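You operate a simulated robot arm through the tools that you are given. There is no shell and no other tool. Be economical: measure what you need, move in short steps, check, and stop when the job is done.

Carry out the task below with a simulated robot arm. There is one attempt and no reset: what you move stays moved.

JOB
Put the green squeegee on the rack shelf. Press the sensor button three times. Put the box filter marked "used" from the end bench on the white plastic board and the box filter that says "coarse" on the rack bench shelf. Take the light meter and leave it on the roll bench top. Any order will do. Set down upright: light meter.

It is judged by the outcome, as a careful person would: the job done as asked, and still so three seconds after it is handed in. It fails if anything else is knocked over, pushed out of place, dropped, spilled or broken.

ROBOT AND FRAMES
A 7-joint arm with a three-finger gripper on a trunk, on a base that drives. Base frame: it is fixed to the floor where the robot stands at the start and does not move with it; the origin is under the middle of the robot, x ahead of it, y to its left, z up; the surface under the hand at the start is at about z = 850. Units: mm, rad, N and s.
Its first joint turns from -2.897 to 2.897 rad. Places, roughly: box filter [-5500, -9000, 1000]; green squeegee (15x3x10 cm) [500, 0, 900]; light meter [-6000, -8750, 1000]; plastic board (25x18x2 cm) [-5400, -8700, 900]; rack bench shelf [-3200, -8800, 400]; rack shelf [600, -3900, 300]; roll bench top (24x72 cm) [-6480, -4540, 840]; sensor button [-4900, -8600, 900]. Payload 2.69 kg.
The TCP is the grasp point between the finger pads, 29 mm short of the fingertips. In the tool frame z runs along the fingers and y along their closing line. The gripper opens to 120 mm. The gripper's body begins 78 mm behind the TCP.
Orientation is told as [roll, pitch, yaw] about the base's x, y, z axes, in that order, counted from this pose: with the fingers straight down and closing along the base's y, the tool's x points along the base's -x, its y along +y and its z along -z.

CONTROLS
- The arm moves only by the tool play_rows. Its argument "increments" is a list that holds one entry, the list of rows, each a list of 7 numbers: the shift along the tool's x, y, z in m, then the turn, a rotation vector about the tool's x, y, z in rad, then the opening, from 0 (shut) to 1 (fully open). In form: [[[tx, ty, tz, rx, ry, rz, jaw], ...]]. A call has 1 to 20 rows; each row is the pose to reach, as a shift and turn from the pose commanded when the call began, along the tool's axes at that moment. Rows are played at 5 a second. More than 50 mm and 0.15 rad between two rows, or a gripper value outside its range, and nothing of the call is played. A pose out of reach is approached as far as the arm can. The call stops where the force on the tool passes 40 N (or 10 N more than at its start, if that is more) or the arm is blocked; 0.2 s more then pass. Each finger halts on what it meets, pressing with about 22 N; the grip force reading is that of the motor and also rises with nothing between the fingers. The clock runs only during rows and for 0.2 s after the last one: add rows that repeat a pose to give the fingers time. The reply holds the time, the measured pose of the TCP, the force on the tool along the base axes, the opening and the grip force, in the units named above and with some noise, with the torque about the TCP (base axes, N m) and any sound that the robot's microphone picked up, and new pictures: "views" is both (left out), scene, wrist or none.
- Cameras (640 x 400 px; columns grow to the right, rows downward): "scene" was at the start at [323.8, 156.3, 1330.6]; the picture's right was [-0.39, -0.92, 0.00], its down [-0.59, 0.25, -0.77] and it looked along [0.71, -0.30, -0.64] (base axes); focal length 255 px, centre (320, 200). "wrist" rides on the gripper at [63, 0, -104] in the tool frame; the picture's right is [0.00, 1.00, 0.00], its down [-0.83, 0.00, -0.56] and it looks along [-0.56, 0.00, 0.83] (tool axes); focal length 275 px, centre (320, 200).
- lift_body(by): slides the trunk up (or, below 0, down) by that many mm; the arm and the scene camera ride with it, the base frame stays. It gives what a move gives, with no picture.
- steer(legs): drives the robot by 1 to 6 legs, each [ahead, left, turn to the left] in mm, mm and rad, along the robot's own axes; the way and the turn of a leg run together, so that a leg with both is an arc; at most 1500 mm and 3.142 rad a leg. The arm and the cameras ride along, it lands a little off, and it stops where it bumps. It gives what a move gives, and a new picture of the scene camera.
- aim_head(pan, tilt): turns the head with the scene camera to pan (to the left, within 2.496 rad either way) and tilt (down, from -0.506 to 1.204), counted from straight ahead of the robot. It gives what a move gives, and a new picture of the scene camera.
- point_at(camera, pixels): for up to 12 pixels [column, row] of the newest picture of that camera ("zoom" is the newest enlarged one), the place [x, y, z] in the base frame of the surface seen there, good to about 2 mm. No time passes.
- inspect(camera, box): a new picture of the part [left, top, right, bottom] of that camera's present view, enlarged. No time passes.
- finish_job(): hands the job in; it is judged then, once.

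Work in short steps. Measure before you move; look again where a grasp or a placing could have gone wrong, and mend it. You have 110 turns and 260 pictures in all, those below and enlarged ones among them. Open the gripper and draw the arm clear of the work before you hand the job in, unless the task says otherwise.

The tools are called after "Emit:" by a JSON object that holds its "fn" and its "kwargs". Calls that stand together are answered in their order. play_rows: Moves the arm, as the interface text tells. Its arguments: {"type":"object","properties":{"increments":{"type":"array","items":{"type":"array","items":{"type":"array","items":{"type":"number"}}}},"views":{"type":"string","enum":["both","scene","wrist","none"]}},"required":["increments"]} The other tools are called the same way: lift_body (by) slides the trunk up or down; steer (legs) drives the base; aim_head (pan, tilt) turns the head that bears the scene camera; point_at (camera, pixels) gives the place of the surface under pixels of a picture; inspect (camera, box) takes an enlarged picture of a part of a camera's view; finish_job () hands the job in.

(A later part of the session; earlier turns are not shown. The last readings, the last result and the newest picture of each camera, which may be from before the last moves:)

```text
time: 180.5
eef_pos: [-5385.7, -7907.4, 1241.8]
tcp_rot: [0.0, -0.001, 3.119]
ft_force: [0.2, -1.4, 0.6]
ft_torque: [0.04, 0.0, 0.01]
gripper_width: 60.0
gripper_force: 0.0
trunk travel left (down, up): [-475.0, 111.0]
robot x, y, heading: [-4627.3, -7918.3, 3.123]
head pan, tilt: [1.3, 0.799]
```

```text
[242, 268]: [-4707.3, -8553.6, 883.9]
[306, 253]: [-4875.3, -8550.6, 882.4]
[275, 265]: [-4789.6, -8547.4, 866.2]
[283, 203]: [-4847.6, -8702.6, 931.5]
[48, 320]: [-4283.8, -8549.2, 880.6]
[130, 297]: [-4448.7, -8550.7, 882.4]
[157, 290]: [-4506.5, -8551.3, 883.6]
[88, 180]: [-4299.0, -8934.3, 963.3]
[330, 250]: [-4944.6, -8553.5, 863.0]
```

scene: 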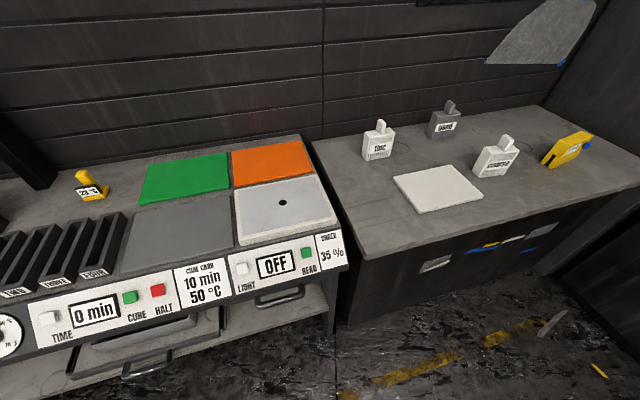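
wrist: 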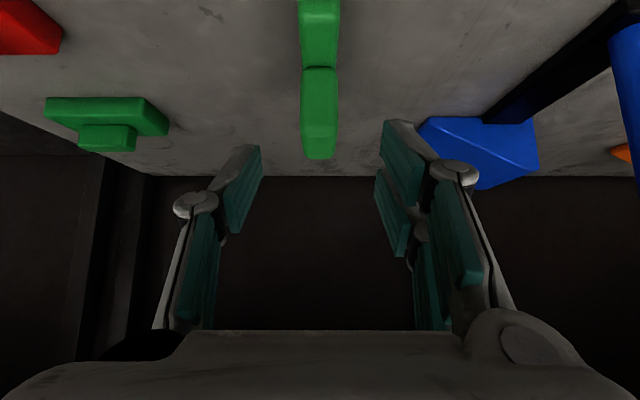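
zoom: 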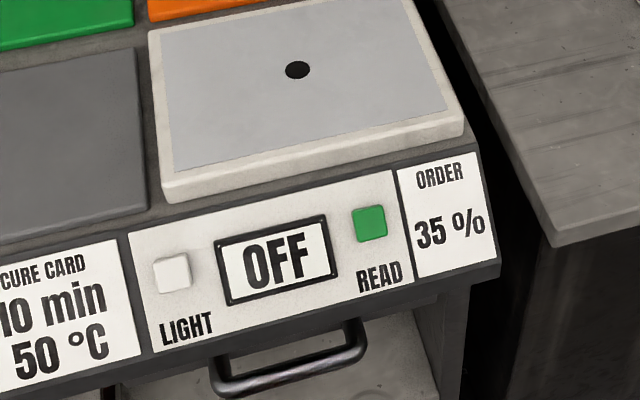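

READ at (−4875, −8551, 882) matches the sensor button's place. I measure the panel slope around it and turn to face the bench.

Emit:
{"fn": "point_at", "kwargs": {"camera": "zoom", "pixels": [[345, 200], [395, 185], [380, 255], [405, 240], [340, 190], [410, 280], [370, 224], [358, 212], [382, 236], [370, 190], [430, 160]]}}

Emit:
{"fn": "steer", "kwargs": {"legs": [[245, 0, 0], [0, 0, 1.588]]}}

Emit:
{"fn": "aim_head", "kwargs": {"pan": 0.0, "tilt": 0.9}}

```text
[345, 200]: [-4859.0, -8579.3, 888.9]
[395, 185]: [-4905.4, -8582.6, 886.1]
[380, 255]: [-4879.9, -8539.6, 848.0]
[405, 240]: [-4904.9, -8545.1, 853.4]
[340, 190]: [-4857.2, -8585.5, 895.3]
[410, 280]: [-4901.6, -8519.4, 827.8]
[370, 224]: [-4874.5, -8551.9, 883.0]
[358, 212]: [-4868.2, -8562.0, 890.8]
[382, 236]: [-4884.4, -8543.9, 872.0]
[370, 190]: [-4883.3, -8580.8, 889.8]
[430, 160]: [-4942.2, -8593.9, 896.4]
```

```text
time: 186.1
eef_pos: [-4898.3, -8668.8, 1242.2]
tcp_rot: [0.001, 0.0, -1.606]
ft_force: [0.7, 0.6, 0.5]
ft_torque: [-0.02, 0.0, 0.02]
gripper_width: 60.0
gripper_force: 0.0
trunk travel left (down, up): [-475.0, 111.0]
robot x, y, heading: [-4881.7, -7912.7, -1.595]
head pan, tilt: [1.3, 0.799]
```

scene: 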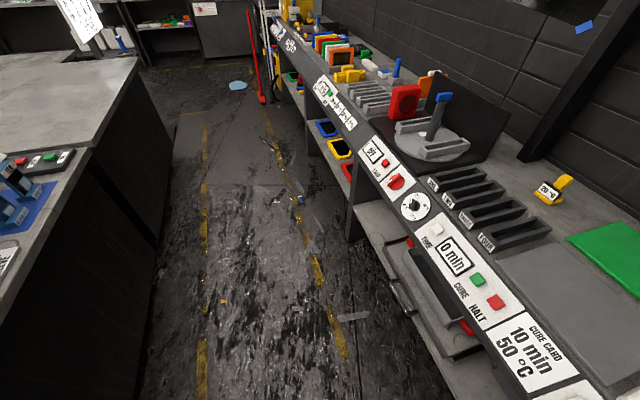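

```text
time: 187.6
eef_pos: [-4899.4, -8668.8, 1242.1]
tcp_rot: [0.001, 0.0, -1.608]
ft_force: [0.0, -0.8, 0.8]
ft_torque: [0.02, -0.01, 0.03]
gripper_width: 59.9
gripper_force: 0.0
trunk travel left (down, up): [-475.0, 111.0]
robot x, y, heading: [-4881.8, -7916.5, -1.595]
head pan, tilt: [0.0, 0.901]
```

scene: 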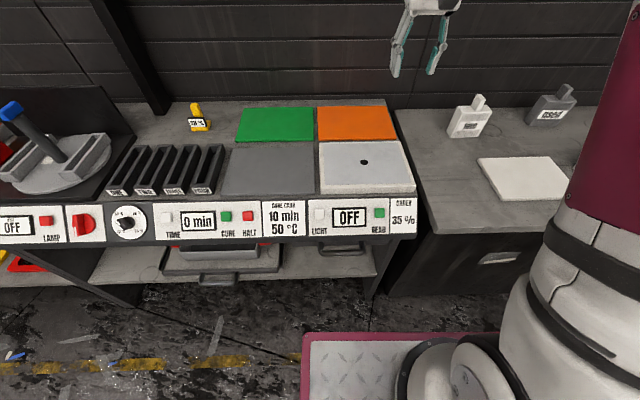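

The panel slopes 45° (normal +y,+z) and READ is at (378,212). I back 80 mm for comfortable reach, square up, lower the trunk and then measure the resulting pose.

Emit:
{"fn": "steer", "kwargs": {"legs": [[-80, 0, 0.024]]}}

Emit:
{"fn": "lift_body", "kwargs": {"by": -150}}

Emit:
{"fn": "point_at", "kwargs": {"camera": "scene", "pixels": [[378, 212]]}}

```text
time: 188.7
eef_pos: [-4878.0, -8590.1, 1241.9]
tcp_rot: [0.001, -0.001, -1.581]
ft_force: [0.7, -0.5, -0.5]
ft_torque: [0.0, -0.03, 0.05]
gripper_width: 60.0
gripper_force: 0.1
trunk travel left (down, up): [-475.0, 111.0]
robot x, y, heading: [-4879.8, -7833.7, -1.569]
head pan, tilt: [0.0, 0.901]
```

scene: 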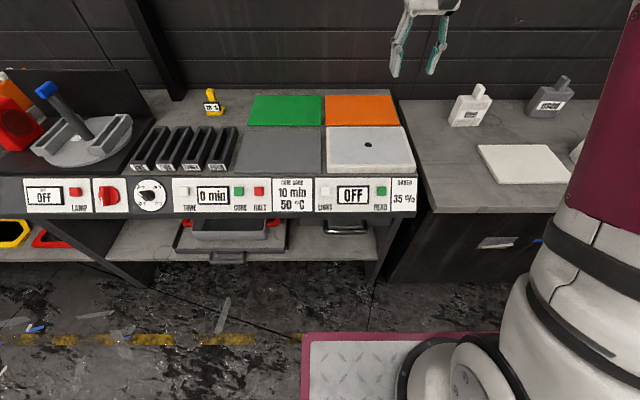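

```text
time: 190.4
eef_pos: [-4876.9, -8589.9, 1090.8]
tcp_rot: [0.001, 0.0, -1.581]
ft_force: [0.2, -0.7, 0.0]
ft_torque: [-0.01, 0.02, 0.0]
gripper_width: 60.0
gripper_force: 0.0
trunk travel left (down, up): [-325.0, 261.0]
robot x, y, heading: [-4882.1, -7836.6, -1.572]
head pan, tilt: [0.0, 0.901]
```

```text
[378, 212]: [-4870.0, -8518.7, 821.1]
```

I close the fingers and move to 30 mm off the READ button along its normal, then check the scene.

Emit:
{"fn": "play_rows", "kwargs": {"increments": [[[0.03, 0.001, 0, 0, 0, 0, 0], [0.068, 0.0015, 0, 0, 0, 0, 0], [0.068, 0.0015, 0.05, 0, 0, 0, 0], [0.068, 0.0015, 0.1, 0, 0, 0, 0], [0.068, 0.0015, 0.14, 0, 0, 0, 0], [0.068, 0.0015, 0.158, 0, 0, 0, 0], [0.068, 0.0015, 0.158, 0, 0, 0, 0]]], "views": "both"}}

Emit:
{"fn": "inspect", "kwargs": {"camera": "scene", "box": [300, 100, 460, 230]}}

```text
time: 192.0
eef_pos: [-4876.3, -8522.1, 932.6]
tcp_rot: [0.0, 0.001, -1.578]
ft_force: [0.8, 0.1, 0.4]
ft_torque: [-0.01, 0.02, -0.02]
gripper_width: 0.0
gripper_force: 21.6
trunk travel left (down, up): [-325.0, 261.0]
robot x, y, heading: [-4880.0, -7831.9, -1.572]
head pan, tilt: [0.0, 0.901]
```

scene: 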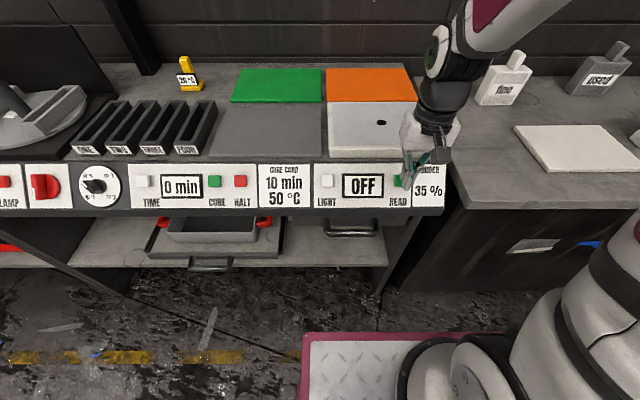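
wrist: 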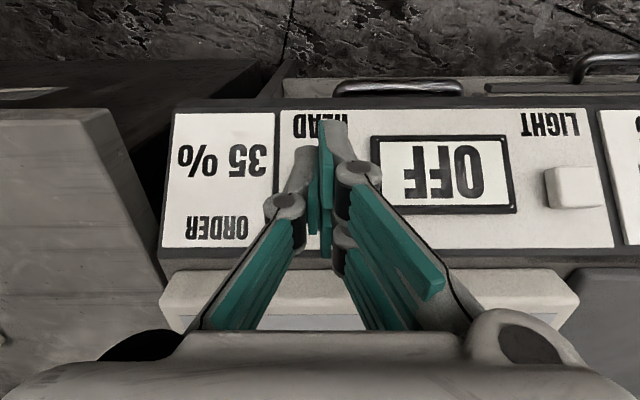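

```text
3.08 times, centred on (380, 165) of scene
```

zoom: 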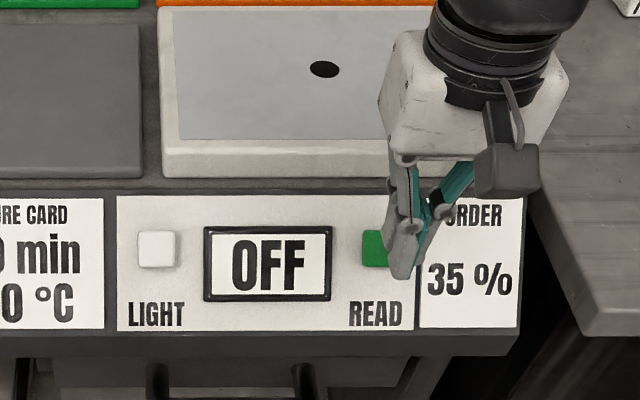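

The tips hover over READ. I press along the normal slowly, to ~6 mm past the expected contact, then retract.

Emit:
{"fn": "play_rows", "kwargs": {"increments": [[[-0.0141, 0, 0.0141, 0, 0, 0, 0], [-0.0205, 0, 0.0205, 0, 0, 0, 0], [-0.023, 0, 0.023, 0, 0, 0, 0], [-0.0255, 0, 0.0255, 0, 0, 0, 0]]], "views": "scene"}}

Emit:
{"fn": "inspect", "kwargs": {"camera": "scene", "box": [300, 100, 460, 230]}}

```text
time: 193.1
eef_pos: [-4876.5, -8542.8, 910.3]
tcp_rot: [0.0, 0.004, -1.579]
ft_force: [-0.5, 15.4, 25.0]
ft_torque: [-0.15, -0.06, -0.01]
gripper_width: 0.0
gripper_force: 21.5
trunk travel left (down, up): [-325.0, 261.0]
robot x, y, heading: [-4877.9, -7833.0, -1.566]
head pan, tilt: [0.0, 0.901]
heard: click
stopped in row 4: the force on the tool passed its limit at 42 N (the readings are from after the stop); the commanded pose is now the measured one
```

scene: 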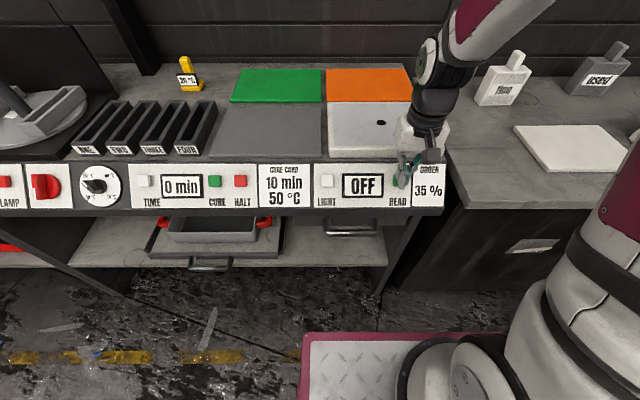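

```text
3.08 times, centred on (380, 165) of scene
```

zoom: 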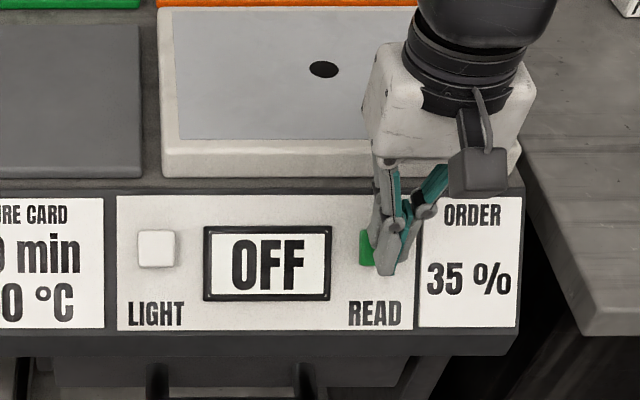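

A click was heard: press one. I retract 17 mm, then press again to the same depth and retract.

Emit:
{"fn": "play_rows", "kwargs": {"increments": [[[0.012, 0, -0.012, 0, 0, 0, 0], [0.012, 0, -0.012, 0, 0, 0, 0], [0.004, 0, -0.004, 0, 0, 0, 0], [0.0, 0, 0.0, 0, 0, 0, 0], [0.0, 0, 0.0, 0, 0, 0, 0], [0.012, 0, -0.012, 0, 0, 0, 0], [0.012, 0, -0.012, 0, 0, 0, 0]]], "views": "scene"}}

```text
time: 194.7
eef_pos: [-4874.7, -8535.1, 921.0]
tcp_rot: [0.0, 0.002, -1.579]
ft_force: [0.4, -0.8, 0.3]
ft_torque: [0.03, 0.01, 0.01]
gripper_width: 0.0
gripper_force: 22.1
trunk travel left (down, up): [-325.0, 261.0]
robot x, y, heading: [-4884.5, -7835.3, -1.569]
head pan, tilt: [0.0, 0.901]
heard: click
```

scene: 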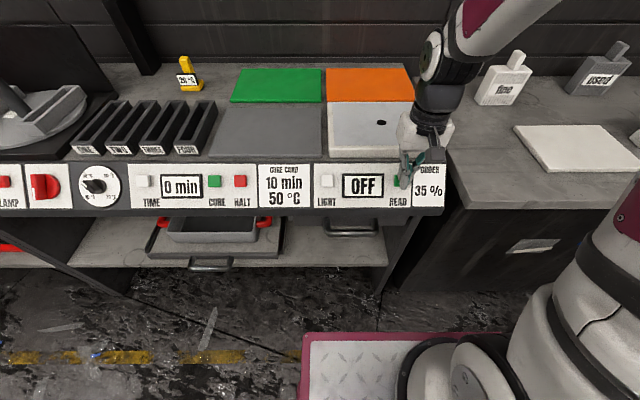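

Second click heard. One more press, then withdraw up and back.

Emit:
{"fn": "play_rows", "kwargs": {"increments": [[[0, 0, 0, 0, 0, 0, 0], [-0.008, 0, 0.008, 0, 0, 0, 0], [-0.012, 0, 0.012, 0, 0, 0, 0], [-0.012, 0, 0.012, 0, 0, 0, 0], [0, 0, 0, 0, 0, 0, 0], [0.015, 0, -0.03, 0, 0, 0, 0], [0.015, 0, -0.075, 0, 0, 0, 0]]], "views": "scene"}}

```text
time: 196.3
eef_pos: [-4876.3, -8518.7, 996.9]
tcp_rot: [0.001, 0.006, -1.579]
ft_force: [0.2, -2.0, -0.3]
ft_torque: [0.03, 0.01, 0.03]
gripper_width: 0.0
gripper_force: 21.7
trunk travel left (down, up): [-325.0, 261.0]
robot x, y, heading: [-4877.8, -7833.6, -1.569]
head pan, tilt: [0.0, 0.901]
heard: click
```

scene: 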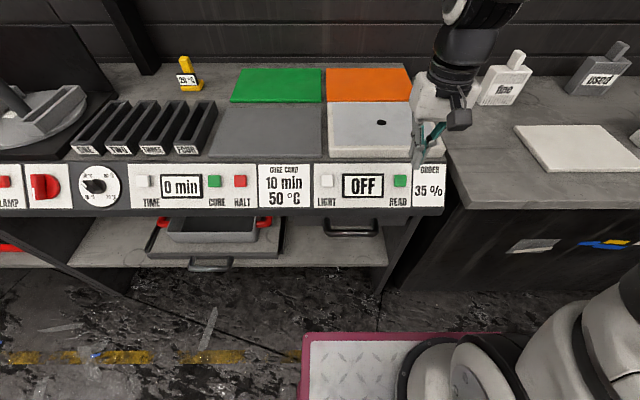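

Three clicks done. I raise the arm, measure the end bench front edge and the robot's own base front edge (pink rim) before moving over.

Emit:
{"fn": "play_rows", "kwargs": {"increments": [[[0, 0, -0.05, 0, 0, 0, 0.3], [0, 0, -0.1, 0, 0, 0, 0.6], [0, 0, -0.15, 0, 0, 0, 0.8]]], "views": "none"}}

Emit:
{"fn": "point_at", "kwargs": {"camera": "scene", "pixels": [[400, 336], [310, 336], [310, 380], [480, 205], [590, 195], [480, 290], [500, 270], [380, 260]]}}

Emit:
{"fn": "steer", "kwargs": {"legs": [[0, -600, 0], [120, 0, 0]]}}

```text
time: 197.1
eef_pos: [-4878.5, -8518.6, 1143.9]
tcp_rot: [0.0, 0.005, -1.578]
ft_force: [-0.2, -0.4, -0.7]
ft_torque: [0.02, -0.03, 0.0]
gripper_width: 95.9
gripper_force: 0.1
trunk travel left (down, up): [-325.0, 261.0]
robot x, y, heading: [-4880.0, -7837.8, -1.572]
head pan, tilt: [0.0, 0.901]
```

```text
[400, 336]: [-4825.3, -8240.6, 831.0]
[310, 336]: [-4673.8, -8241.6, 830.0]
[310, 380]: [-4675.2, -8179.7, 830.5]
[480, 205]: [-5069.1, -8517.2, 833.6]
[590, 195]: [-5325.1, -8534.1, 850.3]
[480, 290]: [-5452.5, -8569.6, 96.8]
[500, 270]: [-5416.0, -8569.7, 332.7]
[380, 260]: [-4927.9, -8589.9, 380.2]
```

```text
time: 201.3
eef_pos: [-5471.7, -8642.9, 1143.1]
tcp_rot: [0.0, 0.003, -1.571]
ft_force: [0.1, 0.4, -0.3]
ft_torque: [0.01, -0.01, 0.05]
gripper_width: 95.6
gripper_force: 0.1
trunk travel left (down, up): [-325.0, 261.0]
robot x, y, heading: [-5476.8, -7958.8, -1.563]
head pan, tilt: [0.0, 0.901]
```

scene: 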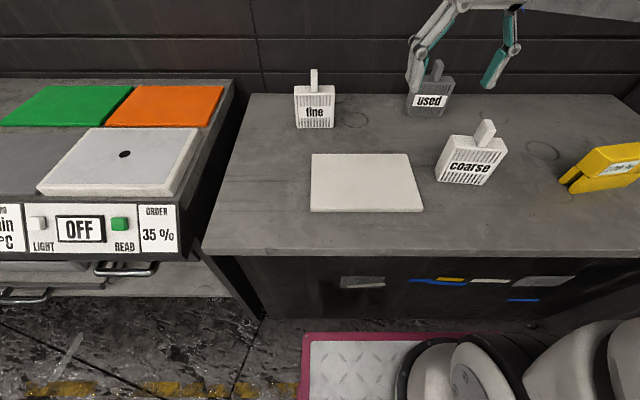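

The tagged filters, board and meter are in view. I enlarge and measure them.

Emit:
{"fn": "inspect", "kwargs": {"camera": "scene", "box": [280, 50, 540, 230]}}

Emit:
{"fn": "point_at", "kwargs": {"camera": "scene", "pixels": [[312, 154], [411, 154], [312, 210], [423, 210], [365, 180], [463, 165], [485, 125], [480, 143], [440, 178], [490, 185], [505, 150], [448, 140]]}}

```text
2.22 times, centred on (410, 140) of scene
```

zoom: 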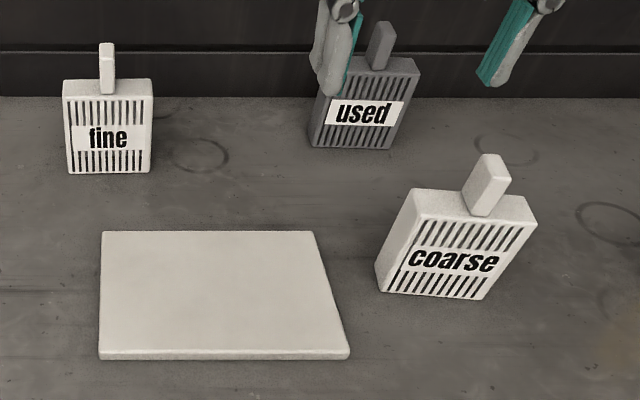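

```text
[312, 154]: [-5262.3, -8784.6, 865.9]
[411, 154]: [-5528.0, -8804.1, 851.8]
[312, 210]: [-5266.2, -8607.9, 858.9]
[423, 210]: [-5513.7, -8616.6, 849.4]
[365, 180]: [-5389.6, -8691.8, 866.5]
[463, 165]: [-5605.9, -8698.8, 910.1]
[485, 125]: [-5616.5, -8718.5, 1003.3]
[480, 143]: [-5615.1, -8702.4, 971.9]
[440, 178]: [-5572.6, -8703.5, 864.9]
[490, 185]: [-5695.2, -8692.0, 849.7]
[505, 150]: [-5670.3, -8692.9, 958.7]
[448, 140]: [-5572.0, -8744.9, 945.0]
```

Board centre is about (−5388, −8697), top 866.5. I measure the "used" filter from the zoom.

Emit:
{"fn": "point_at", "kwargs": {"camera": "zoom", "pixels": [[377, 45], [384, 28], [372, 66], [392, 40], [374, 30], [398, 66], [415, 80], [385, 140], [318, 140], [360, 95], [393, 145], [365, 45]]}}

Emit:
{"fn": "steer", "kwargs": {"legs": [[85, 0, 0]]}}

```text
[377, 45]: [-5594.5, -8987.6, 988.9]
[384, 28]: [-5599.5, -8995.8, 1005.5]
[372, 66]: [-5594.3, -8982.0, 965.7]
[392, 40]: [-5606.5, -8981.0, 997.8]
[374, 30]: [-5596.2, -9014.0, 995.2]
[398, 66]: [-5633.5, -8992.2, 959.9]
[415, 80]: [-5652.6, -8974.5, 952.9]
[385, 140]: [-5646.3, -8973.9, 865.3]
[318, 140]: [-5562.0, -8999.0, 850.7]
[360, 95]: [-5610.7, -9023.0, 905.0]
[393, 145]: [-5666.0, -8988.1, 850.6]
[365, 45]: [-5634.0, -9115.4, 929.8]
```

```text
time: 202.4
eef_pos: [-5471.3, -8729.6, 1143.9]
tcp_rot: [0.0, 0.004, -1.574]
ft_force: [0.0, -0.1, -0.2]
ft_torque: [-0.04, -0.01, 0.01]
gripper_width: 95.9
gripper_force: 0.0
trunk travel left (down, up): [-325.0, 261.0]
robot x, y, heading: [-5476.4, -8042.6, -1.559]
head pan, tilt: [0.0, 0.901]
```

scene: 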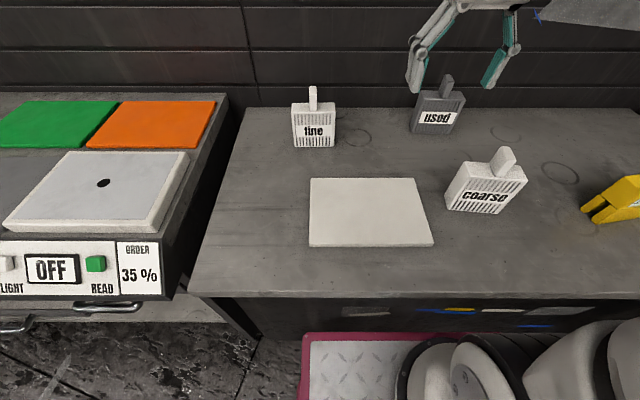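

Emit:
{"fn": "inspect", "kwargs": {"camera": "scene", "box": [395, 60, 485, 145]}}

```text
4.71 times, centred on (440, 102) of scene
```

zoom: 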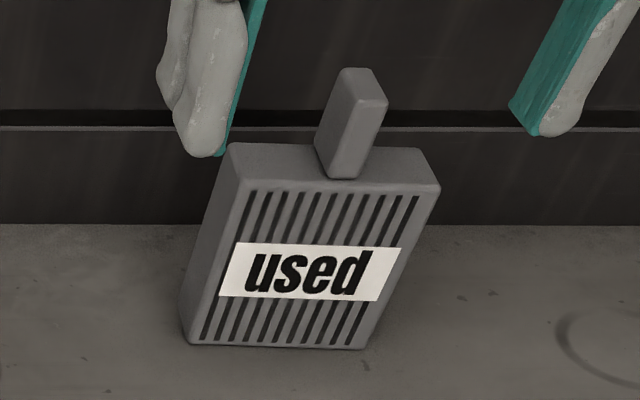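

Emit:
{"fn": "point_at", "kwargs": {"camera": "zoom", "pixels": [[342, 155], [375, 120], [358, 100], [360, 82], [352, 72], [322, 145], [335, 172], [360, 172], [245, 170], [420, 180], [345, 75], [330, 130]]}}

```text
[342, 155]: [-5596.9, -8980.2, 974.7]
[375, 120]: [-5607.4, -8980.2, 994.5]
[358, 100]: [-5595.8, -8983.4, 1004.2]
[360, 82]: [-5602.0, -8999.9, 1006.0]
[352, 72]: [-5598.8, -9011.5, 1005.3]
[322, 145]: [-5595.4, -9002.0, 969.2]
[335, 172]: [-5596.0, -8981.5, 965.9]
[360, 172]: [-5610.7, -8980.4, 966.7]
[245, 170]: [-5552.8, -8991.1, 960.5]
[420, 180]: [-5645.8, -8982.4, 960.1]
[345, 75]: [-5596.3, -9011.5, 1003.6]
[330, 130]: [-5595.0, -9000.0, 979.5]
```

The knob spans x −5594…−5612, y −8980…−9013, z 960…1006. I move over it with a 72 mm opening and stop 60 mm high to check.

Emit:
{"fn": "play_rows", "kwargs": {"increments": [[[-0.038, -0.0187, 0, 0, 0, 0, 0.6], [-0.076, -0.0374, 0, 0, 0, 0, 0.6], [-0.114, -0.0561, 0, 0, 0, 0, 0.6], [-0.152, -0.0749, 0, 0, 0, 0, 0.6], [-0.19, -0.0936, 0, 0, 0, 0, 0.6], [-0.228, -0.1123, 0, 0, 0, 0, 0.6], [-0.266, -0.131, 0, 0, 0, 0, 0.6], [-0.266, -0.131, 0.045, 0, 0, 0, 0.6], [-0.266, -0.131, 0.09, 0, 0, 0, 0.6], [-0.266, -0.131, 0.09, 0, 0, 0, 0.6]]], "views": "both"}}

```text
time: 204.6
eef_pos: [-5598.6, -8994.6, 1058.9]
tcp_rot: [-0.001, 0.004, -1.574]
ft_force: [0.3, 0.3, 0.4]
ft_torque: [-0.01, -0.02, -0.03]
gripper_width: 72.1
gripper_force: 0.1
trunk travel left (down, up): [-325.0, 261.0]
robot x, y, heading: [-5477.0, -8043.5, -1.564]
head pan, tilt: [0.0, 0.901]
```

scene: 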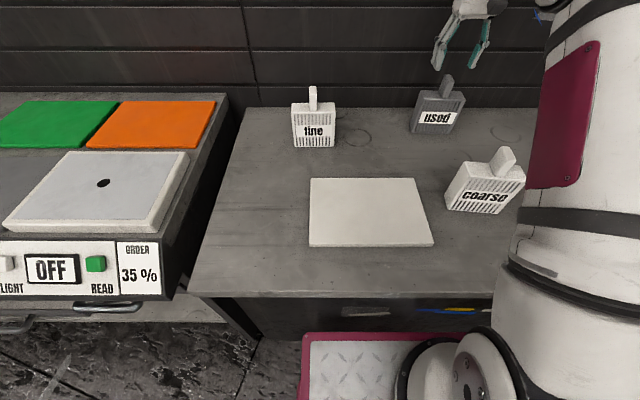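
wrist: 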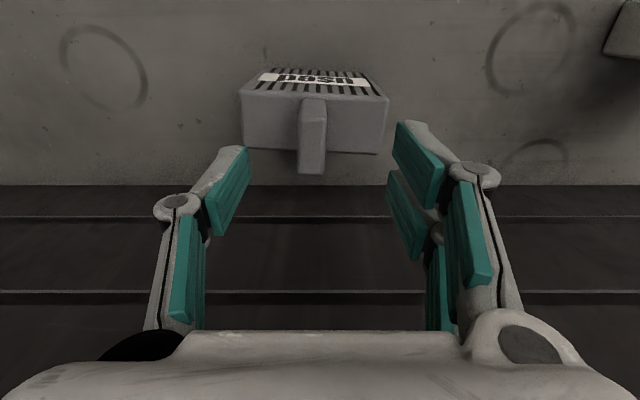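

The knob is at column 312, slightly left; I correct 4 mm, descend to z 993 and close.

Emit:
{"fn": "play_rows", "kwargs": {"increments": [[[-0.0015, -0.004, 0.035, 0, 0, 0, 0.6], [-0.0015, -0.004, 0.066, 0, 0, 0, 0.6], [-0.0015, -0.004, 0.066, 0, 0, 0, 0.6], [-0.0015, -0.004, 0.066, 0, 0, 0, 0], [-0.0015, -0.004, 0.066, 0, 0, 0, 0], [-0.0015, -0.004, 0.066, 0, 0, 0, 0]]], "views": "both"}}

```text
time: 206.0
eef_pos: [-5606.7, -8994.6, 989.9]
tcp_rot: [-0.001, 0.005, -1.573]
ft_force: [-0.1, 0.3, 0.1]
ft_torque: [-0.03, 0.03, -0.03]
gripper_width: 17.6
gripper_force: 22.1
trunk travel left (down, up): [-325.0, 261.0]
robot x, y, heading: [-5477.7, -8039.7, -1.56]
head pan, tilt: [0.0, 0.901]
```

scene: 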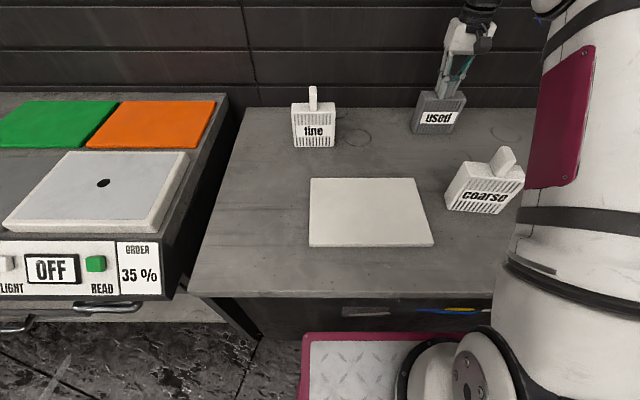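
wrist: 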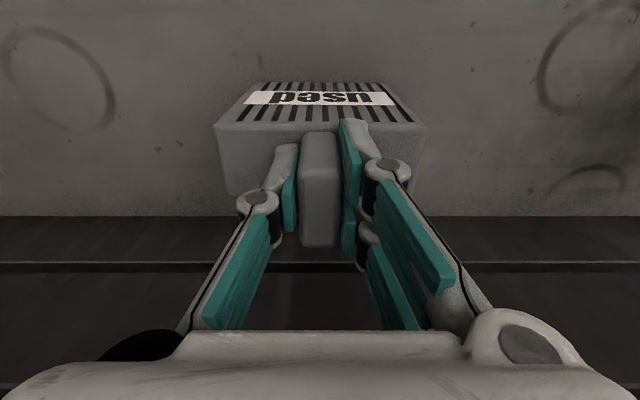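

Gripped (17.6 mm). I lift 100 mm, carry to above the board's centre, and check before lowering.

Emit:
{"fn": "play_rows", "kwargs": {"increments": [[[0, 0, -0.05, 0, 0, 0, 0], [0, 0, -0.1, 0, 0, 0, 0], [0.037, 0.027, -0.1, 0, 0, 0, 0], [0.074, 0.054, -0.1, 0, 0, 0, 0], [0.111, 0.081, -0.1, 0, 0, 0, 0], [0.148, 0.108, -0.1, 0, 0, 0, 0], [0.185, 0.135, -0.1, 0, 0, 0, 0], [0.222, 0.162, -0.1, 0, 0, 0, 0], [0.26, 0.189, -0.1, 0, 0, 0, 0], [0.297, 0.216, -0.1, 0, 0, 0, 0], [0.297, 0.216, -0.1, 0, 0, 0, 0]]], "views": "both"}}

```text
time: 208.4
eef_pos: [-5390.0, -8693.8, 1090.2]
tcp_rot: [0.0, 0.003, -1.572]
ft_force: [0.6, 0.5, -0.6]
ft_torque: [-0.01, 0.05, -0.02]
gripper_width: 18.0
gripper_force: 21.9
trunk travel left (down, up): [-325.0, 261.0]
robot x, y, heading: [-5477.6, -8043.8, -1.565]
head pan, tilt: [0.0, 0.901]
```

scene: 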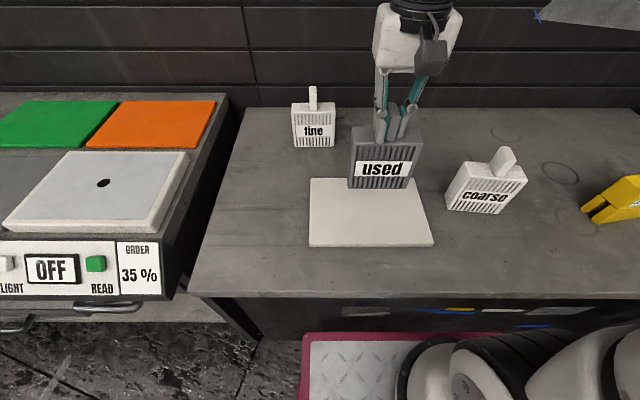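
wrist: 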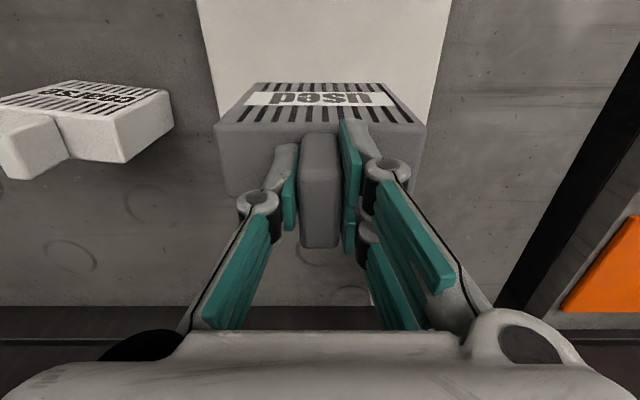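

It hangs over the board's centre. I lower ~83 mm with small final steps.

Emit:
{"fn": "play_rows", "kwargs": {"increments": [[[0, 0, 0.04, 0, 0, 0, 0], [0, 0, 0.07, 0, 0, 0, 0], [0, 0, 0.079, 0, 0, 0, 0], [0, 0, 0.082, 0, 0, 0, 0], [0, 0, 0.084, 0, 0, 0, 0], [0, 0, 0.085, 0, 0, 0, 0]]], "views": "scene"}}

```text
time: 209.8
eef_pos: [-5390.4, -8698.6, 1005.6]
tcp_rot: [0.0, 0.004, -1.573]
ft_force: [4.2, 3.8, 20.7]
ft_torque: [0.07, -0.09, 0.02]
gripper_width: 17.6
gripper_force: 22.2
trunk travel left (down, up): [-325.0, 261.0]
robot x, y, heading: [-5476.9, -8042.8, -1.568]
head pan, tilt: [0.0, 0.901]
```

scene: 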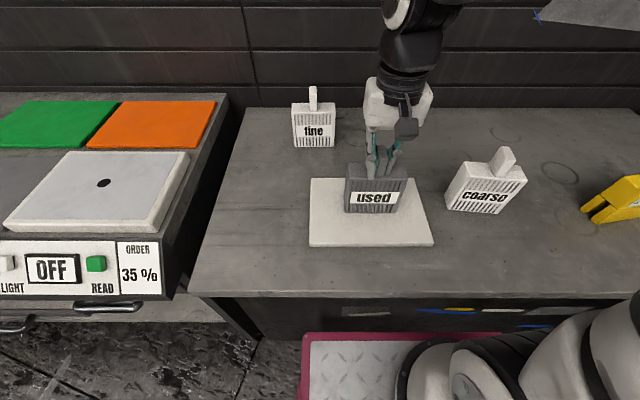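

Contact felt on the board. I release, retreat straight up, and back the base 130 mm for a tilted grasp of "coarse".

Emit:
{"fn": "play_rows", "kwargs": {"increments": [[[0, 0, -0.001, 0, 0, 0, 0.2], [0, 0, -0.001, 0, 0, 0, 0.45], [0, 0, -0.001, 0, 0, 0, 0.45], [0, 0, -0.04, 0, 0, 0, 0.45], [0, 0, -0.09, 0, 0, 0, 0.45], [0, 0, -0.14, 0, 0, 0, 0.45]]], "views": "none"}}

Emit:
{"fn": "steer", "kwargs": {"legs": [[-130, -140, 0]]}}

Emit:
{"fn": "inspect", "kwargs": {"camera": "scene", "box": [250, 80, 490, 240]}}

```text
time: 211.2
eef_pos: [-5393.7, -8698.4, 1142.2]
tcp_rot: [0.001, 0.005, -1.572]
ft_force: [-0.1, -0.4, 0.0]
ft_torque: [0.02, -0.01, 0.01]
gripper_width: 53.9
gripper_force: 0.1
trunk travel left (down, up): [-325.0, 261.0]
robot x, y, heading: [-5476.2, -8047.7, -1.561]
head pan, tilt: [0.0, 0.901]
```

```text
time: 212.8
eef_pos: [-5533.6, -8569.7, 1140.6]
tcp_rot: [0.0, 0.001, -1.569]
ft_force: [0.4, -0.5, 0.4]
ft_torque: [-0.03, 0.03, 0.0]
gripper_width: 54.1
gripper_force: 0.0
trunk travel left (down, up): [-325.0, 261.0]
robot x, y, heading: [-5619.9, -7915.0, -1.562]
head pan, tilt: [0.0, 0.901]
```

scene: 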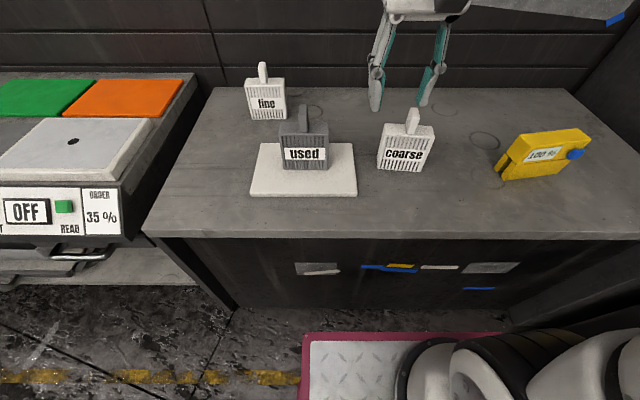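

```text
2.50 times, centred on (370, 160) of scene
```

zoom: 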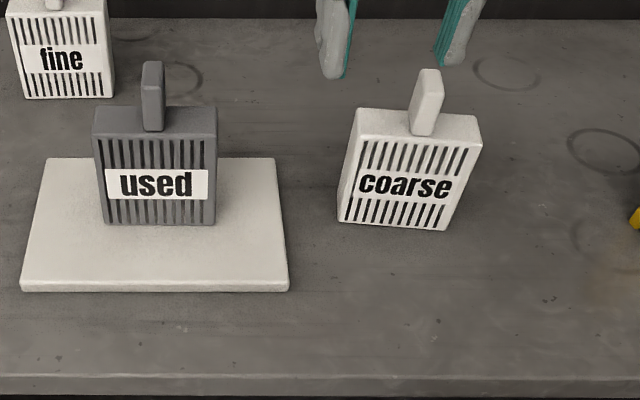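

"used" stands on the board. I measure the "coarse" knob and body.

Emit:
{"fn": "point_at", "kwargs": {"camera": "zoom", "pixels": [[425, 115], [432, 72], [414, 115], [438, 105], [426, 95], [424, 72], [412, 132], [434, 134], [360, 130], [472, 145], [415, 140], [365, 112]]}}

```text
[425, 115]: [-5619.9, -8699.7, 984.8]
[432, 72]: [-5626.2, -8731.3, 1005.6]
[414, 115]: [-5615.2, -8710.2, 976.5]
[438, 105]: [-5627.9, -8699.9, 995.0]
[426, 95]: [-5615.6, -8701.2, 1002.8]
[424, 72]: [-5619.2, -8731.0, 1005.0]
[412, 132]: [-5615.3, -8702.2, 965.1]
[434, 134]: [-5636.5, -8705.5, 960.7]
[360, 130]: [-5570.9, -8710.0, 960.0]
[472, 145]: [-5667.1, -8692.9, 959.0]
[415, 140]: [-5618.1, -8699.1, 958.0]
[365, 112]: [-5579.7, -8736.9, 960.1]
```

Knob centre (−5623, −8716, 960–1006). I tilt 0.8 rad and go to a pre-grasp 80 mm back along the tool axis.

Emit:
{"fn": "play_rows", "kwargs": {"increments": [[[-0.0145, -0.0148, 0.0158, 0, -0.133, 0, 0.45], [-0.029, -0.0297, 0.0317, 0, -0.267, 0, 0.45], [-0.0435, -0.0445, 0.0475, 0, -0.4, 0, 0.45], [-0.058, -0.0593, 0.0633, 0, -0.533, 0, 0.45], [-0.0725, -0.0742, 0.0792, 0, -0.667, 0, 0.45], [-0.087, -0.089, 0.095, 0, -0.8, 0, 0.45], [-0.087, -0.089, 0.095, 0, -0.8, 0, 0.45]]], "views": "both"}}

```text
time: 214.3
eef_pos: [-5625.1, -8658.7, 1046.9]
tcp_rot: [0.0, -0.794, -1.572]
ft_force: [0.2, -0.6, 0.2]
ft_torque: [0.0, -0.02, 0.02]
gripper_width: 54.0
gripper_force: 0.2
trunk travel left (down, up): [-325.0, 261.0]
robot x, y, heading: [-5619.7, -7915.0, -1.556]
head pan, tilt: [0.0, 0.901]
```

scene: 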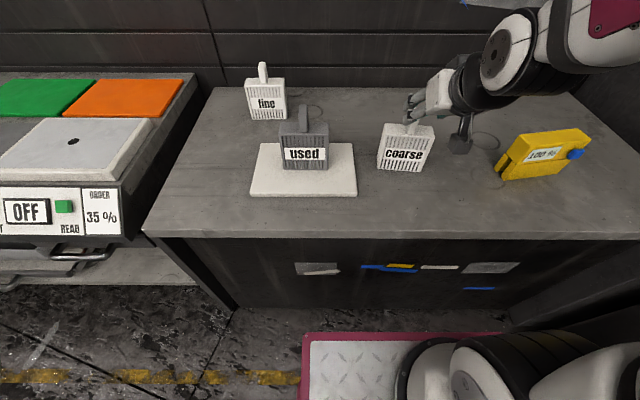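
wrist: 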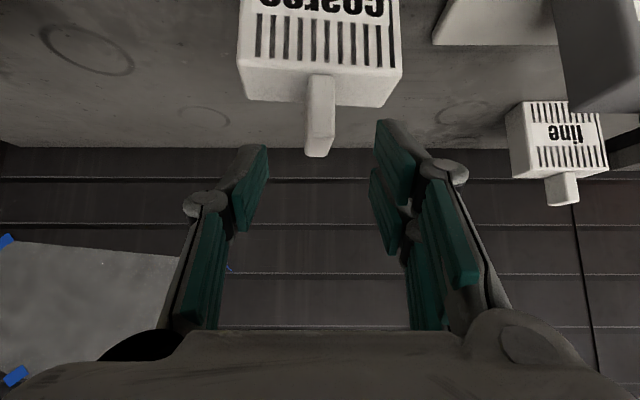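

The knob lies centred at column 320. I advance 79 mm along the tool axis and close.

Emit:
{"fn": "play_rows", "kwargs": {"increments": [[[0, 0, 0.04, 0, 0, 0, 0.45], [0, 0, 0.065, 0, 0, 0, 0.45], [0, 0, 0.079, 0, 0, 0, 0.45], [0, 0, 0.079, 0, 0, 0, 0.45], [0, 0, 0.079, 0, 0, 0, 0.2], [0, 0, 0.079, 0, 0, 0, 0], [0, 0, 0.079, 0, 0, 0, 0]]], "views": "both"}}

```text
time: 215.6
eef_pos: [-5624.1, -8718.6, 995.8]
tcp_rot: [0.005, -0.815, -1.576]
ft_force: [-1.9, -1.1, 8.3]
ft_torque: [-0.33, 0.26, 0.15]
gripper_width: 17.9
gripper_force: 22.2
trunk travel left (down, up): [-325.0, 261.0]
robot x, y, heading: [-5623.4, -7915.1, -1.557]
head pan, tilt: [0.0, 0.901]
stopped in row 6: the force on the tool passed its limit at 46 N (the readings are from after the stop); the commanded pose is now the measured one
```

scene: 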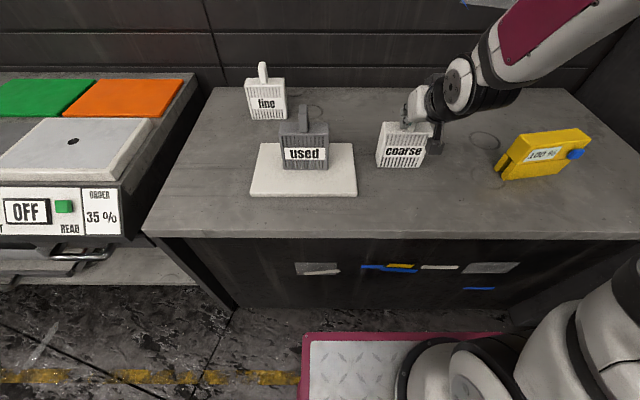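
wrist: 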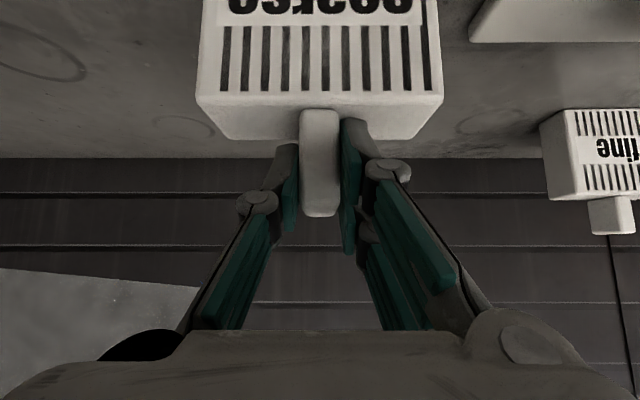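

The tips touched the filter's top, but it is gripped (17.9 mm) and standing square. I lift it 120 mm, raise the trunk, and turn to face east along the lane.

Emit:
{"fn": "play_rows", "kwargs": {"increments": [[[-0.0287, 0, -0.0279, 0, 0, 0, 0], [-0.0574, 0, -0.0557, 0, 0, 0, 0], [-0.086, 0, -0.0836, 0, 0, 0, 0]]], "views": "wrist"}}

Emit:
{"fn": "lift_body", "kwargs": {"by": 200}}

Emit:
{"fn": "steer", "kwargs": {"legs": [[0, 0, 1.557], [1000, 0, 0]]}}

Emit:
{"fn": "aim_head", "kwargs": {"pan": -0.5, "tilt": 0.6}}

```text
time: 216.4
eef_pos: [-5626.5, -8715.0, 1112.9]
tcp_rot: [0.004, -0.807, -1.576]
ft_force: [1.1, -0.7, -0.4]
ft_torque: [0.05, 0.1, -0.09]
gripper_width: 17.5
gripper_force: 22.6
trunk travel left (down, up): [-325.0, 261.0]
robot x, y, heading: [-5623.6, -7917.4, -1.562]
head pan, tilt: [0.0, 0.901]
```

wrist: 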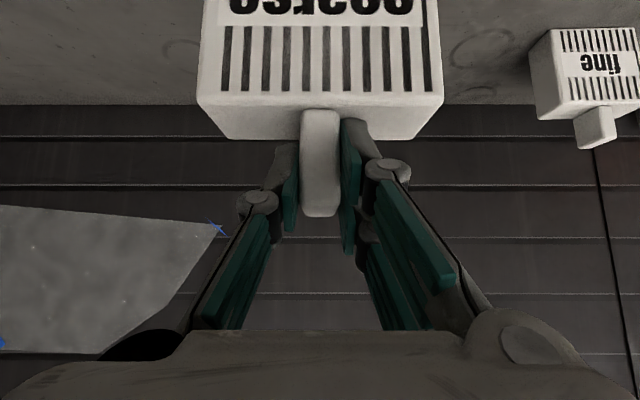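

```text
time: 218.6
eef_pos: [-5623.4, -8715.6, 1313.6]
tcp_rot: [0.005, -0.806, -1.577]
ft_force: [0.2, -0.4, -1.6]
ft_torque: [0.01, 0.02, 0.01]
gripper_width: 17.4
gripper_force: 22.2
trunk travel left (down, up): [-525.0, 61.0]
robot x, y, heading: [-5617.0, -7918.3, -1.557]
head pan, tilt: [0.0, 0.901]
```

```text
time: 227.6
eef_pos: [-3822.8, -7939.6, 1313.7]
tcp_rot: [0.005, -0.807, -0.022]
ft_force: [0.3, -0.3, -0.5]
ft_torque: [0.01, 0.04, 0.0]
gripper_width: 17.8
gripper_force: 21.6
trunk travel left (down, up): [-525.0, 61.0]
robot x, y, heading: [-4621.3, -7925.5, -0.007]
head pan, tilt: [0.0, 0.901]
```

scene: 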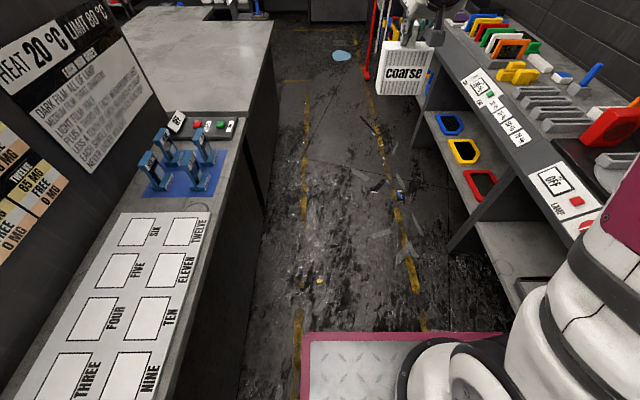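

```text
time: 228.5
eef_pos: [-3823.3, -7940.6, 1312.9]
tcp_rot: [0.003, -0.807, -0.023]
ft_force: [-0.2, 0.2, -1.4]
ft_torque: [-0.03, 0.01, 0.01]
gripper_width: 17.8
gripper_force: 22.3
trunk travel left (down, up): [-525.0, 61.0]
robot x, y, heading: [-4621.8, -7924.8, -0.006]
head pan, tilt: [-0.499, 0.6]
```

scene: 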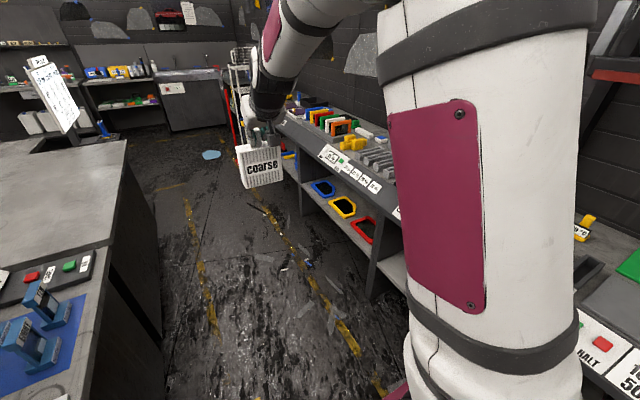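

The under-shelf with blue/yellow/red frames is the rack bench shelf. I measure it.

Emit:
{"fn": "inspect", "kwargs": {"camera": "scene", "box": [260, 140, 420, 300]}}

Emit:
{"fn": "point_at", "kwargs": {"camera": "scene", "pixels": [[323, 187], [343, 207], [364, 230], [350, 190], [330, 165], [394, 262], [345, 232], [300, 183], [380, 270], [290, 156], [375, 190], [345, 150]]}}

```text
2.50 times, centred on (340, 220) of scene
```

zoom: 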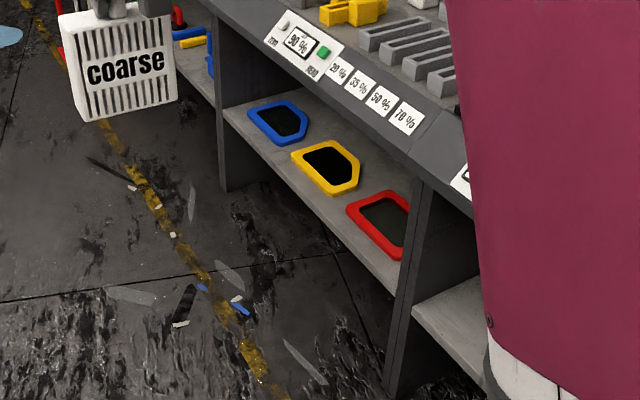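

```text
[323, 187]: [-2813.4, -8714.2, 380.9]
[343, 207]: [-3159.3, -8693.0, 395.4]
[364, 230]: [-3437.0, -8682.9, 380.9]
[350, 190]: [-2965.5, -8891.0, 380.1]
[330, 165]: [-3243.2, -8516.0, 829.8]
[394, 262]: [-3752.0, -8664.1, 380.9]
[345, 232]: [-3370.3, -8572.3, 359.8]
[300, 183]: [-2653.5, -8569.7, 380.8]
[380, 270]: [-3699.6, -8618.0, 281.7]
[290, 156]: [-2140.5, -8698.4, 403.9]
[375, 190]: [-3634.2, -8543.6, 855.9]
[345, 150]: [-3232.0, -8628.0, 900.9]
```

The shelf is at z≈381, front y≈-8570, with headroom to ~800. I measure the frames to find a free patch.

Emit:
{"fn": "point_at", "kwargs": {"camera": "zoom", "pixels": [[250, 108], [275, 143], [306, 130], [290, 103], [293, 155], [322, 192], [358, 180], [337, 146], [348, 213], [385, 258], [320, 140], [372, 190]]}}

Emit:
{"fn": "point_at", "kwargs": {"camera": "zoom", "pixels": [[405, 190], [410, 240], [430, 310], [470, 290], [230, 105], [240, 90], [385, 180], [425, 200], [228, 60], [300, 80], [350, 110]]}}

```text
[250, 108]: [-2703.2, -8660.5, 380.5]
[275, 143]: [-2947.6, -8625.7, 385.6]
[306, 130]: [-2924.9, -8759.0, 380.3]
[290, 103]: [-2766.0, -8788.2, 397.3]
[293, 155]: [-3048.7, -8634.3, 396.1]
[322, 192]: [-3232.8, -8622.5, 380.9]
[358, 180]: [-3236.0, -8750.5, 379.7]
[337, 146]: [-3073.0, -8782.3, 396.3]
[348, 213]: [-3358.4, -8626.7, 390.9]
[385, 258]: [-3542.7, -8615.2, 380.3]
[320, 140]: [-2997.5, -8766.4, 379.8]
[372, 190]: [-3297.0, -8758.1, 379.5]
```

```text
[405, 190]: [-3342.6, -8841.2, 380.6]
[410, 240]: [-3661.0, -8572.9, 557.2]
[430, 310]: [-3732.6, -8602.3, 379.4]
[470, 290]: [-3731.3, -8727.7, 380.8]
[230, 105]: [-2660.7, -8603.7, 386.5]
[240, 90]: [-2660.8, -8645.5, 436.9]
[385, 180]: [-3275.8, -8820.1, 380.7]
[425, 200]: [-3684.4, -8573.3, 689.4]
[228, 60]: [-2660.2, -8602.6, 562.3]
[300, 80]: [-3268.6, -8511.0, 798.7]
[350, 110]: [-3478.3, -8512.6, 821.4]
```

Gap between the yellow and red frames: x −3235…−3355; I'll set the filter there (100 mm wide), squared to the bench, at y≈−8628. I'll lower the arm while facing along the lane and swing it in by turning the base. First drive to (−3589, −7832) and lower the trunk.

Emit:
{"fn": "steer", "kwargs": {"legs": [[1032, 93, 0.006]]}}

Emit:
{"fn": "lift_body", "kwargs": {"by": -525}}

Emit:
{"fn": "play_rows", "kwargs": {"increments": [[[0.021, 0, 0.0347, 0, 0, 0, 0], [0.0418, 0, 0.0693, 0, 0, 0, 0], [0.0627, 0, 0.104, 0, 0, 0, 0], [0.0836, 0, 0.1387, 0, 0, 0, 0], [0.1045, 0, 0.1733, 0, 0, 0, 0], [0.1254, 0, 0.208, 0, 0, 0, 0], [0.1254, 0, 0.208, 0, 0, 0, 0]]], "views": "scene"}}

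```text
time: 233.8
eef_pos: [-2799.6, -7828.4, 1313.8]
tcp_rot: [0.003, -0.808, -0.002]
ft_force: [0.5, 0.8, -1.0]
ft_torque: [-0.01, 0.03, 0.02]
gripper_width: 17.6
gripper_force: 22.0
trunk travel left (down, up): [-525.0, 61.0]
robot x, y, heading: [-3598.7, -7828.2, 0.016]
head pan, tilt: [-0.499, 0.6]
```

scene: 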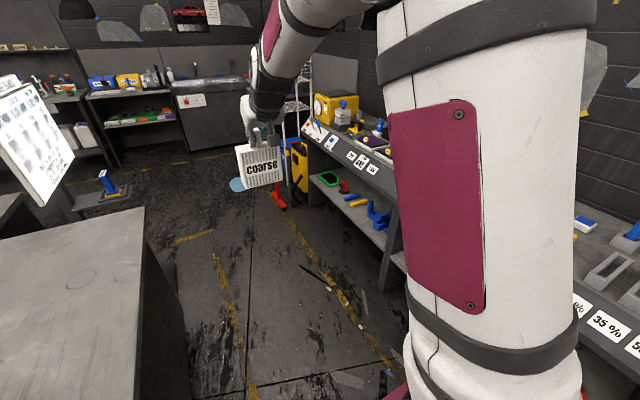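

```text
refused: -525 is not a number from -400 to 400
```

```text
time: 235.4
eef_pos: [-2735.7, -7828.3, 1078.4]
tcp_rot: [0.004, -0.81, -0.001]
ft_force: [-0.2, -0.1, -1.8]
ft_torque: [0.0, -0.01, -0.06]
gripper_width: 17.5
gripper_force: 22.5
trunk travel left (down, up): [-525.0, 61.0]
robot x, y, heading: [-3597.5, -7829.2, 0.013]
head pan, tilt: [-0.499, 0.6]
```

scene: 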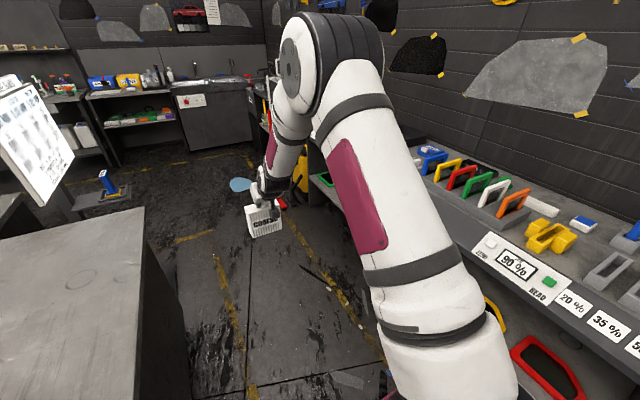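

The trunk move was too big for one call; I lower it in two.

Emit:
{"fn": "lift_body", "kwargs": {"by": -400}}

Emit:
{"fn": "lift_body", "kwargs": {"by": -125}}

Emit:
{"fn": "aim_head", "kwargs": {"pan": -0.3, "tilt": 0.5}}

```text
time: 239.2
eef_pos: [-2735.6, -7828.6, 679.2]
tcp_rot: [0.002, -0.808, -0.002]
ft_force: [-0.8, 0.3, -1.3]
ft_torque: [0.01, 0.03, -0.01]
gripper_width: 18.0
gripper_force: 21.6
trunk travel left (down, up): [-125.0, 461.0]
robot x, y, heading: [-3601.7, -7825.8, 0.013]
head pan, tilt: [-0.499, 0.6]
```

```text
time: 240.8
eef_pos: [-2736.4, -7827.1, 555.5]
tcp_rot: [0.004, -0.808, -0.002]
ft_force: [-0.5, -0.6, -1.1]
ft_torque: [0.05, 0.04, 0.01]
gripper_width: 17.9
gripper_force: 21.7
trunk travel left (down, up): [0.0, 586.0]
robot x, y, heading: [-3600.2, -7828.7, 0.014]
head pan, tilt: [-0.499, 0.6]
```

```text
time: 241.5
eef_pos: [-2736.4, -7827.2, 554.0]
tcp_rot: [0.002, -0.808, -0.002]
ft_force: [0.4, 0.3, -1.4]
ft_torque: [0.01, 0.03, -0.06]
gripper_width: 17.5
gripper_force: 21.9
trunk travel left (down, up): [0.0, 586.0]
robot x, y, heading: [-3601.8, -7830.0, 0.013]
head pan, tilt: [-0.3, 0.499]
```

scene: 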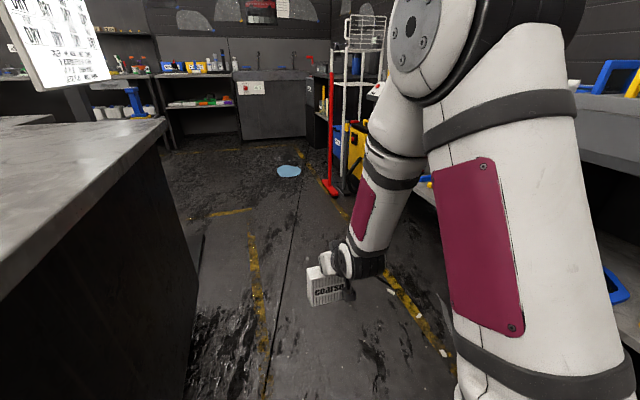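

I check filter bottom height and forearm line relative to the TCP.

Emit:
{"fn": "point_at", "kwargs": {"camera": "scene", "pixels": [[313, 303], [338, 300], [312, 275], [345, 292], [395, 60], [385, 90], [372, 130], [365, 180], [352, 215], [335, 255], [345, 262]]}}

```text
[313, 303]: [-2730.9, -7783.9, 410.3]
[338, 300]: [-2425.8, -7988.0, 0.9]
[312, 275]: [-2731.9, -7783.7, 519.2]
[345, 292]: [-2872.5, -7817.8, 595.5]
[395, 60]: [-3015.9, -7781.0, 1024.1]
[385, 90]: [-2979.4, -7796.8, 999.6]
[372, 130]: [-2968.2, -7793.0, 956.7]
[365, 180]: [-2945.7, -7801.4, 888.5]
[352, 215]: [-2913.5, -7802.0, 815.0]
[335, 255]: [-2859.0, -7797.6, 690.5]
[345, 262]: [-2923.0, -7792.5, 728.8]
```

The forearm would be close to the fascia at this reach, so I extend 95 mm (elbow stays back) and pre-yaw the tool 34° right, so that after a 56° base turn the filter is square to the bench.

Emit:
{"fn": "play_rows", "kwargs": {"increments": [[[-0.0328, 0, 0.0344, 0, 0, 0, 0], [-0.0656, 0, 0.0687, 0, 0, 0, 0], [-0.0656, 0, 0.0687, 0.1, 0, 0.096, 0], [-0.0656, 0, 0.0687, 0.2, 0, 0.191, 0], [-0.0656, 0, 0.0687, 0.3, 0, 0.287, 0], [-0.0656, 0, 0.0687, 0.4, 0, 0.382, 0], [-0.0656, 0, 0.0687, 0.429, 0, 0.41, 0], [-0.0656, 0, 0.0687, 0.429, 0, 0.41, 0]]], "views": "scene"}}

```text
time: 243.3
eef_pos: [-2641.0, -7827.8, 553.7]
tcp_rot: [0.003, -0.806, -0.595]
ft_force: [0.5, -0.1, -0.9]
ft_torque: [0.03, 0.03, -0.02]
gripper_width: 17.8
gripper_force: 21.9
trunk travel left (down, up): [0.0, 586.0]
robot x, y, heading: [-3602.3, -7826.5, 0.014]
head pan, tilt: [-0.3, 0.499]
```

scene: 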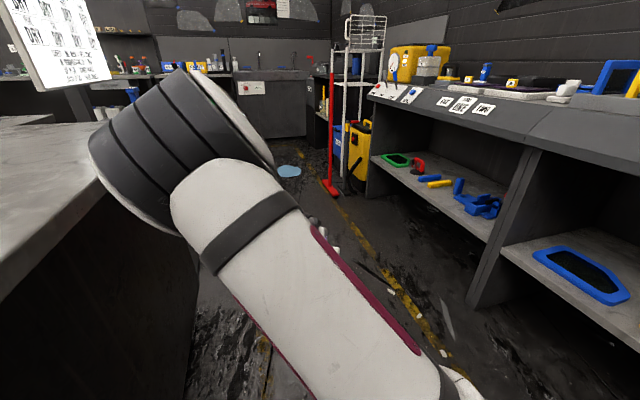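

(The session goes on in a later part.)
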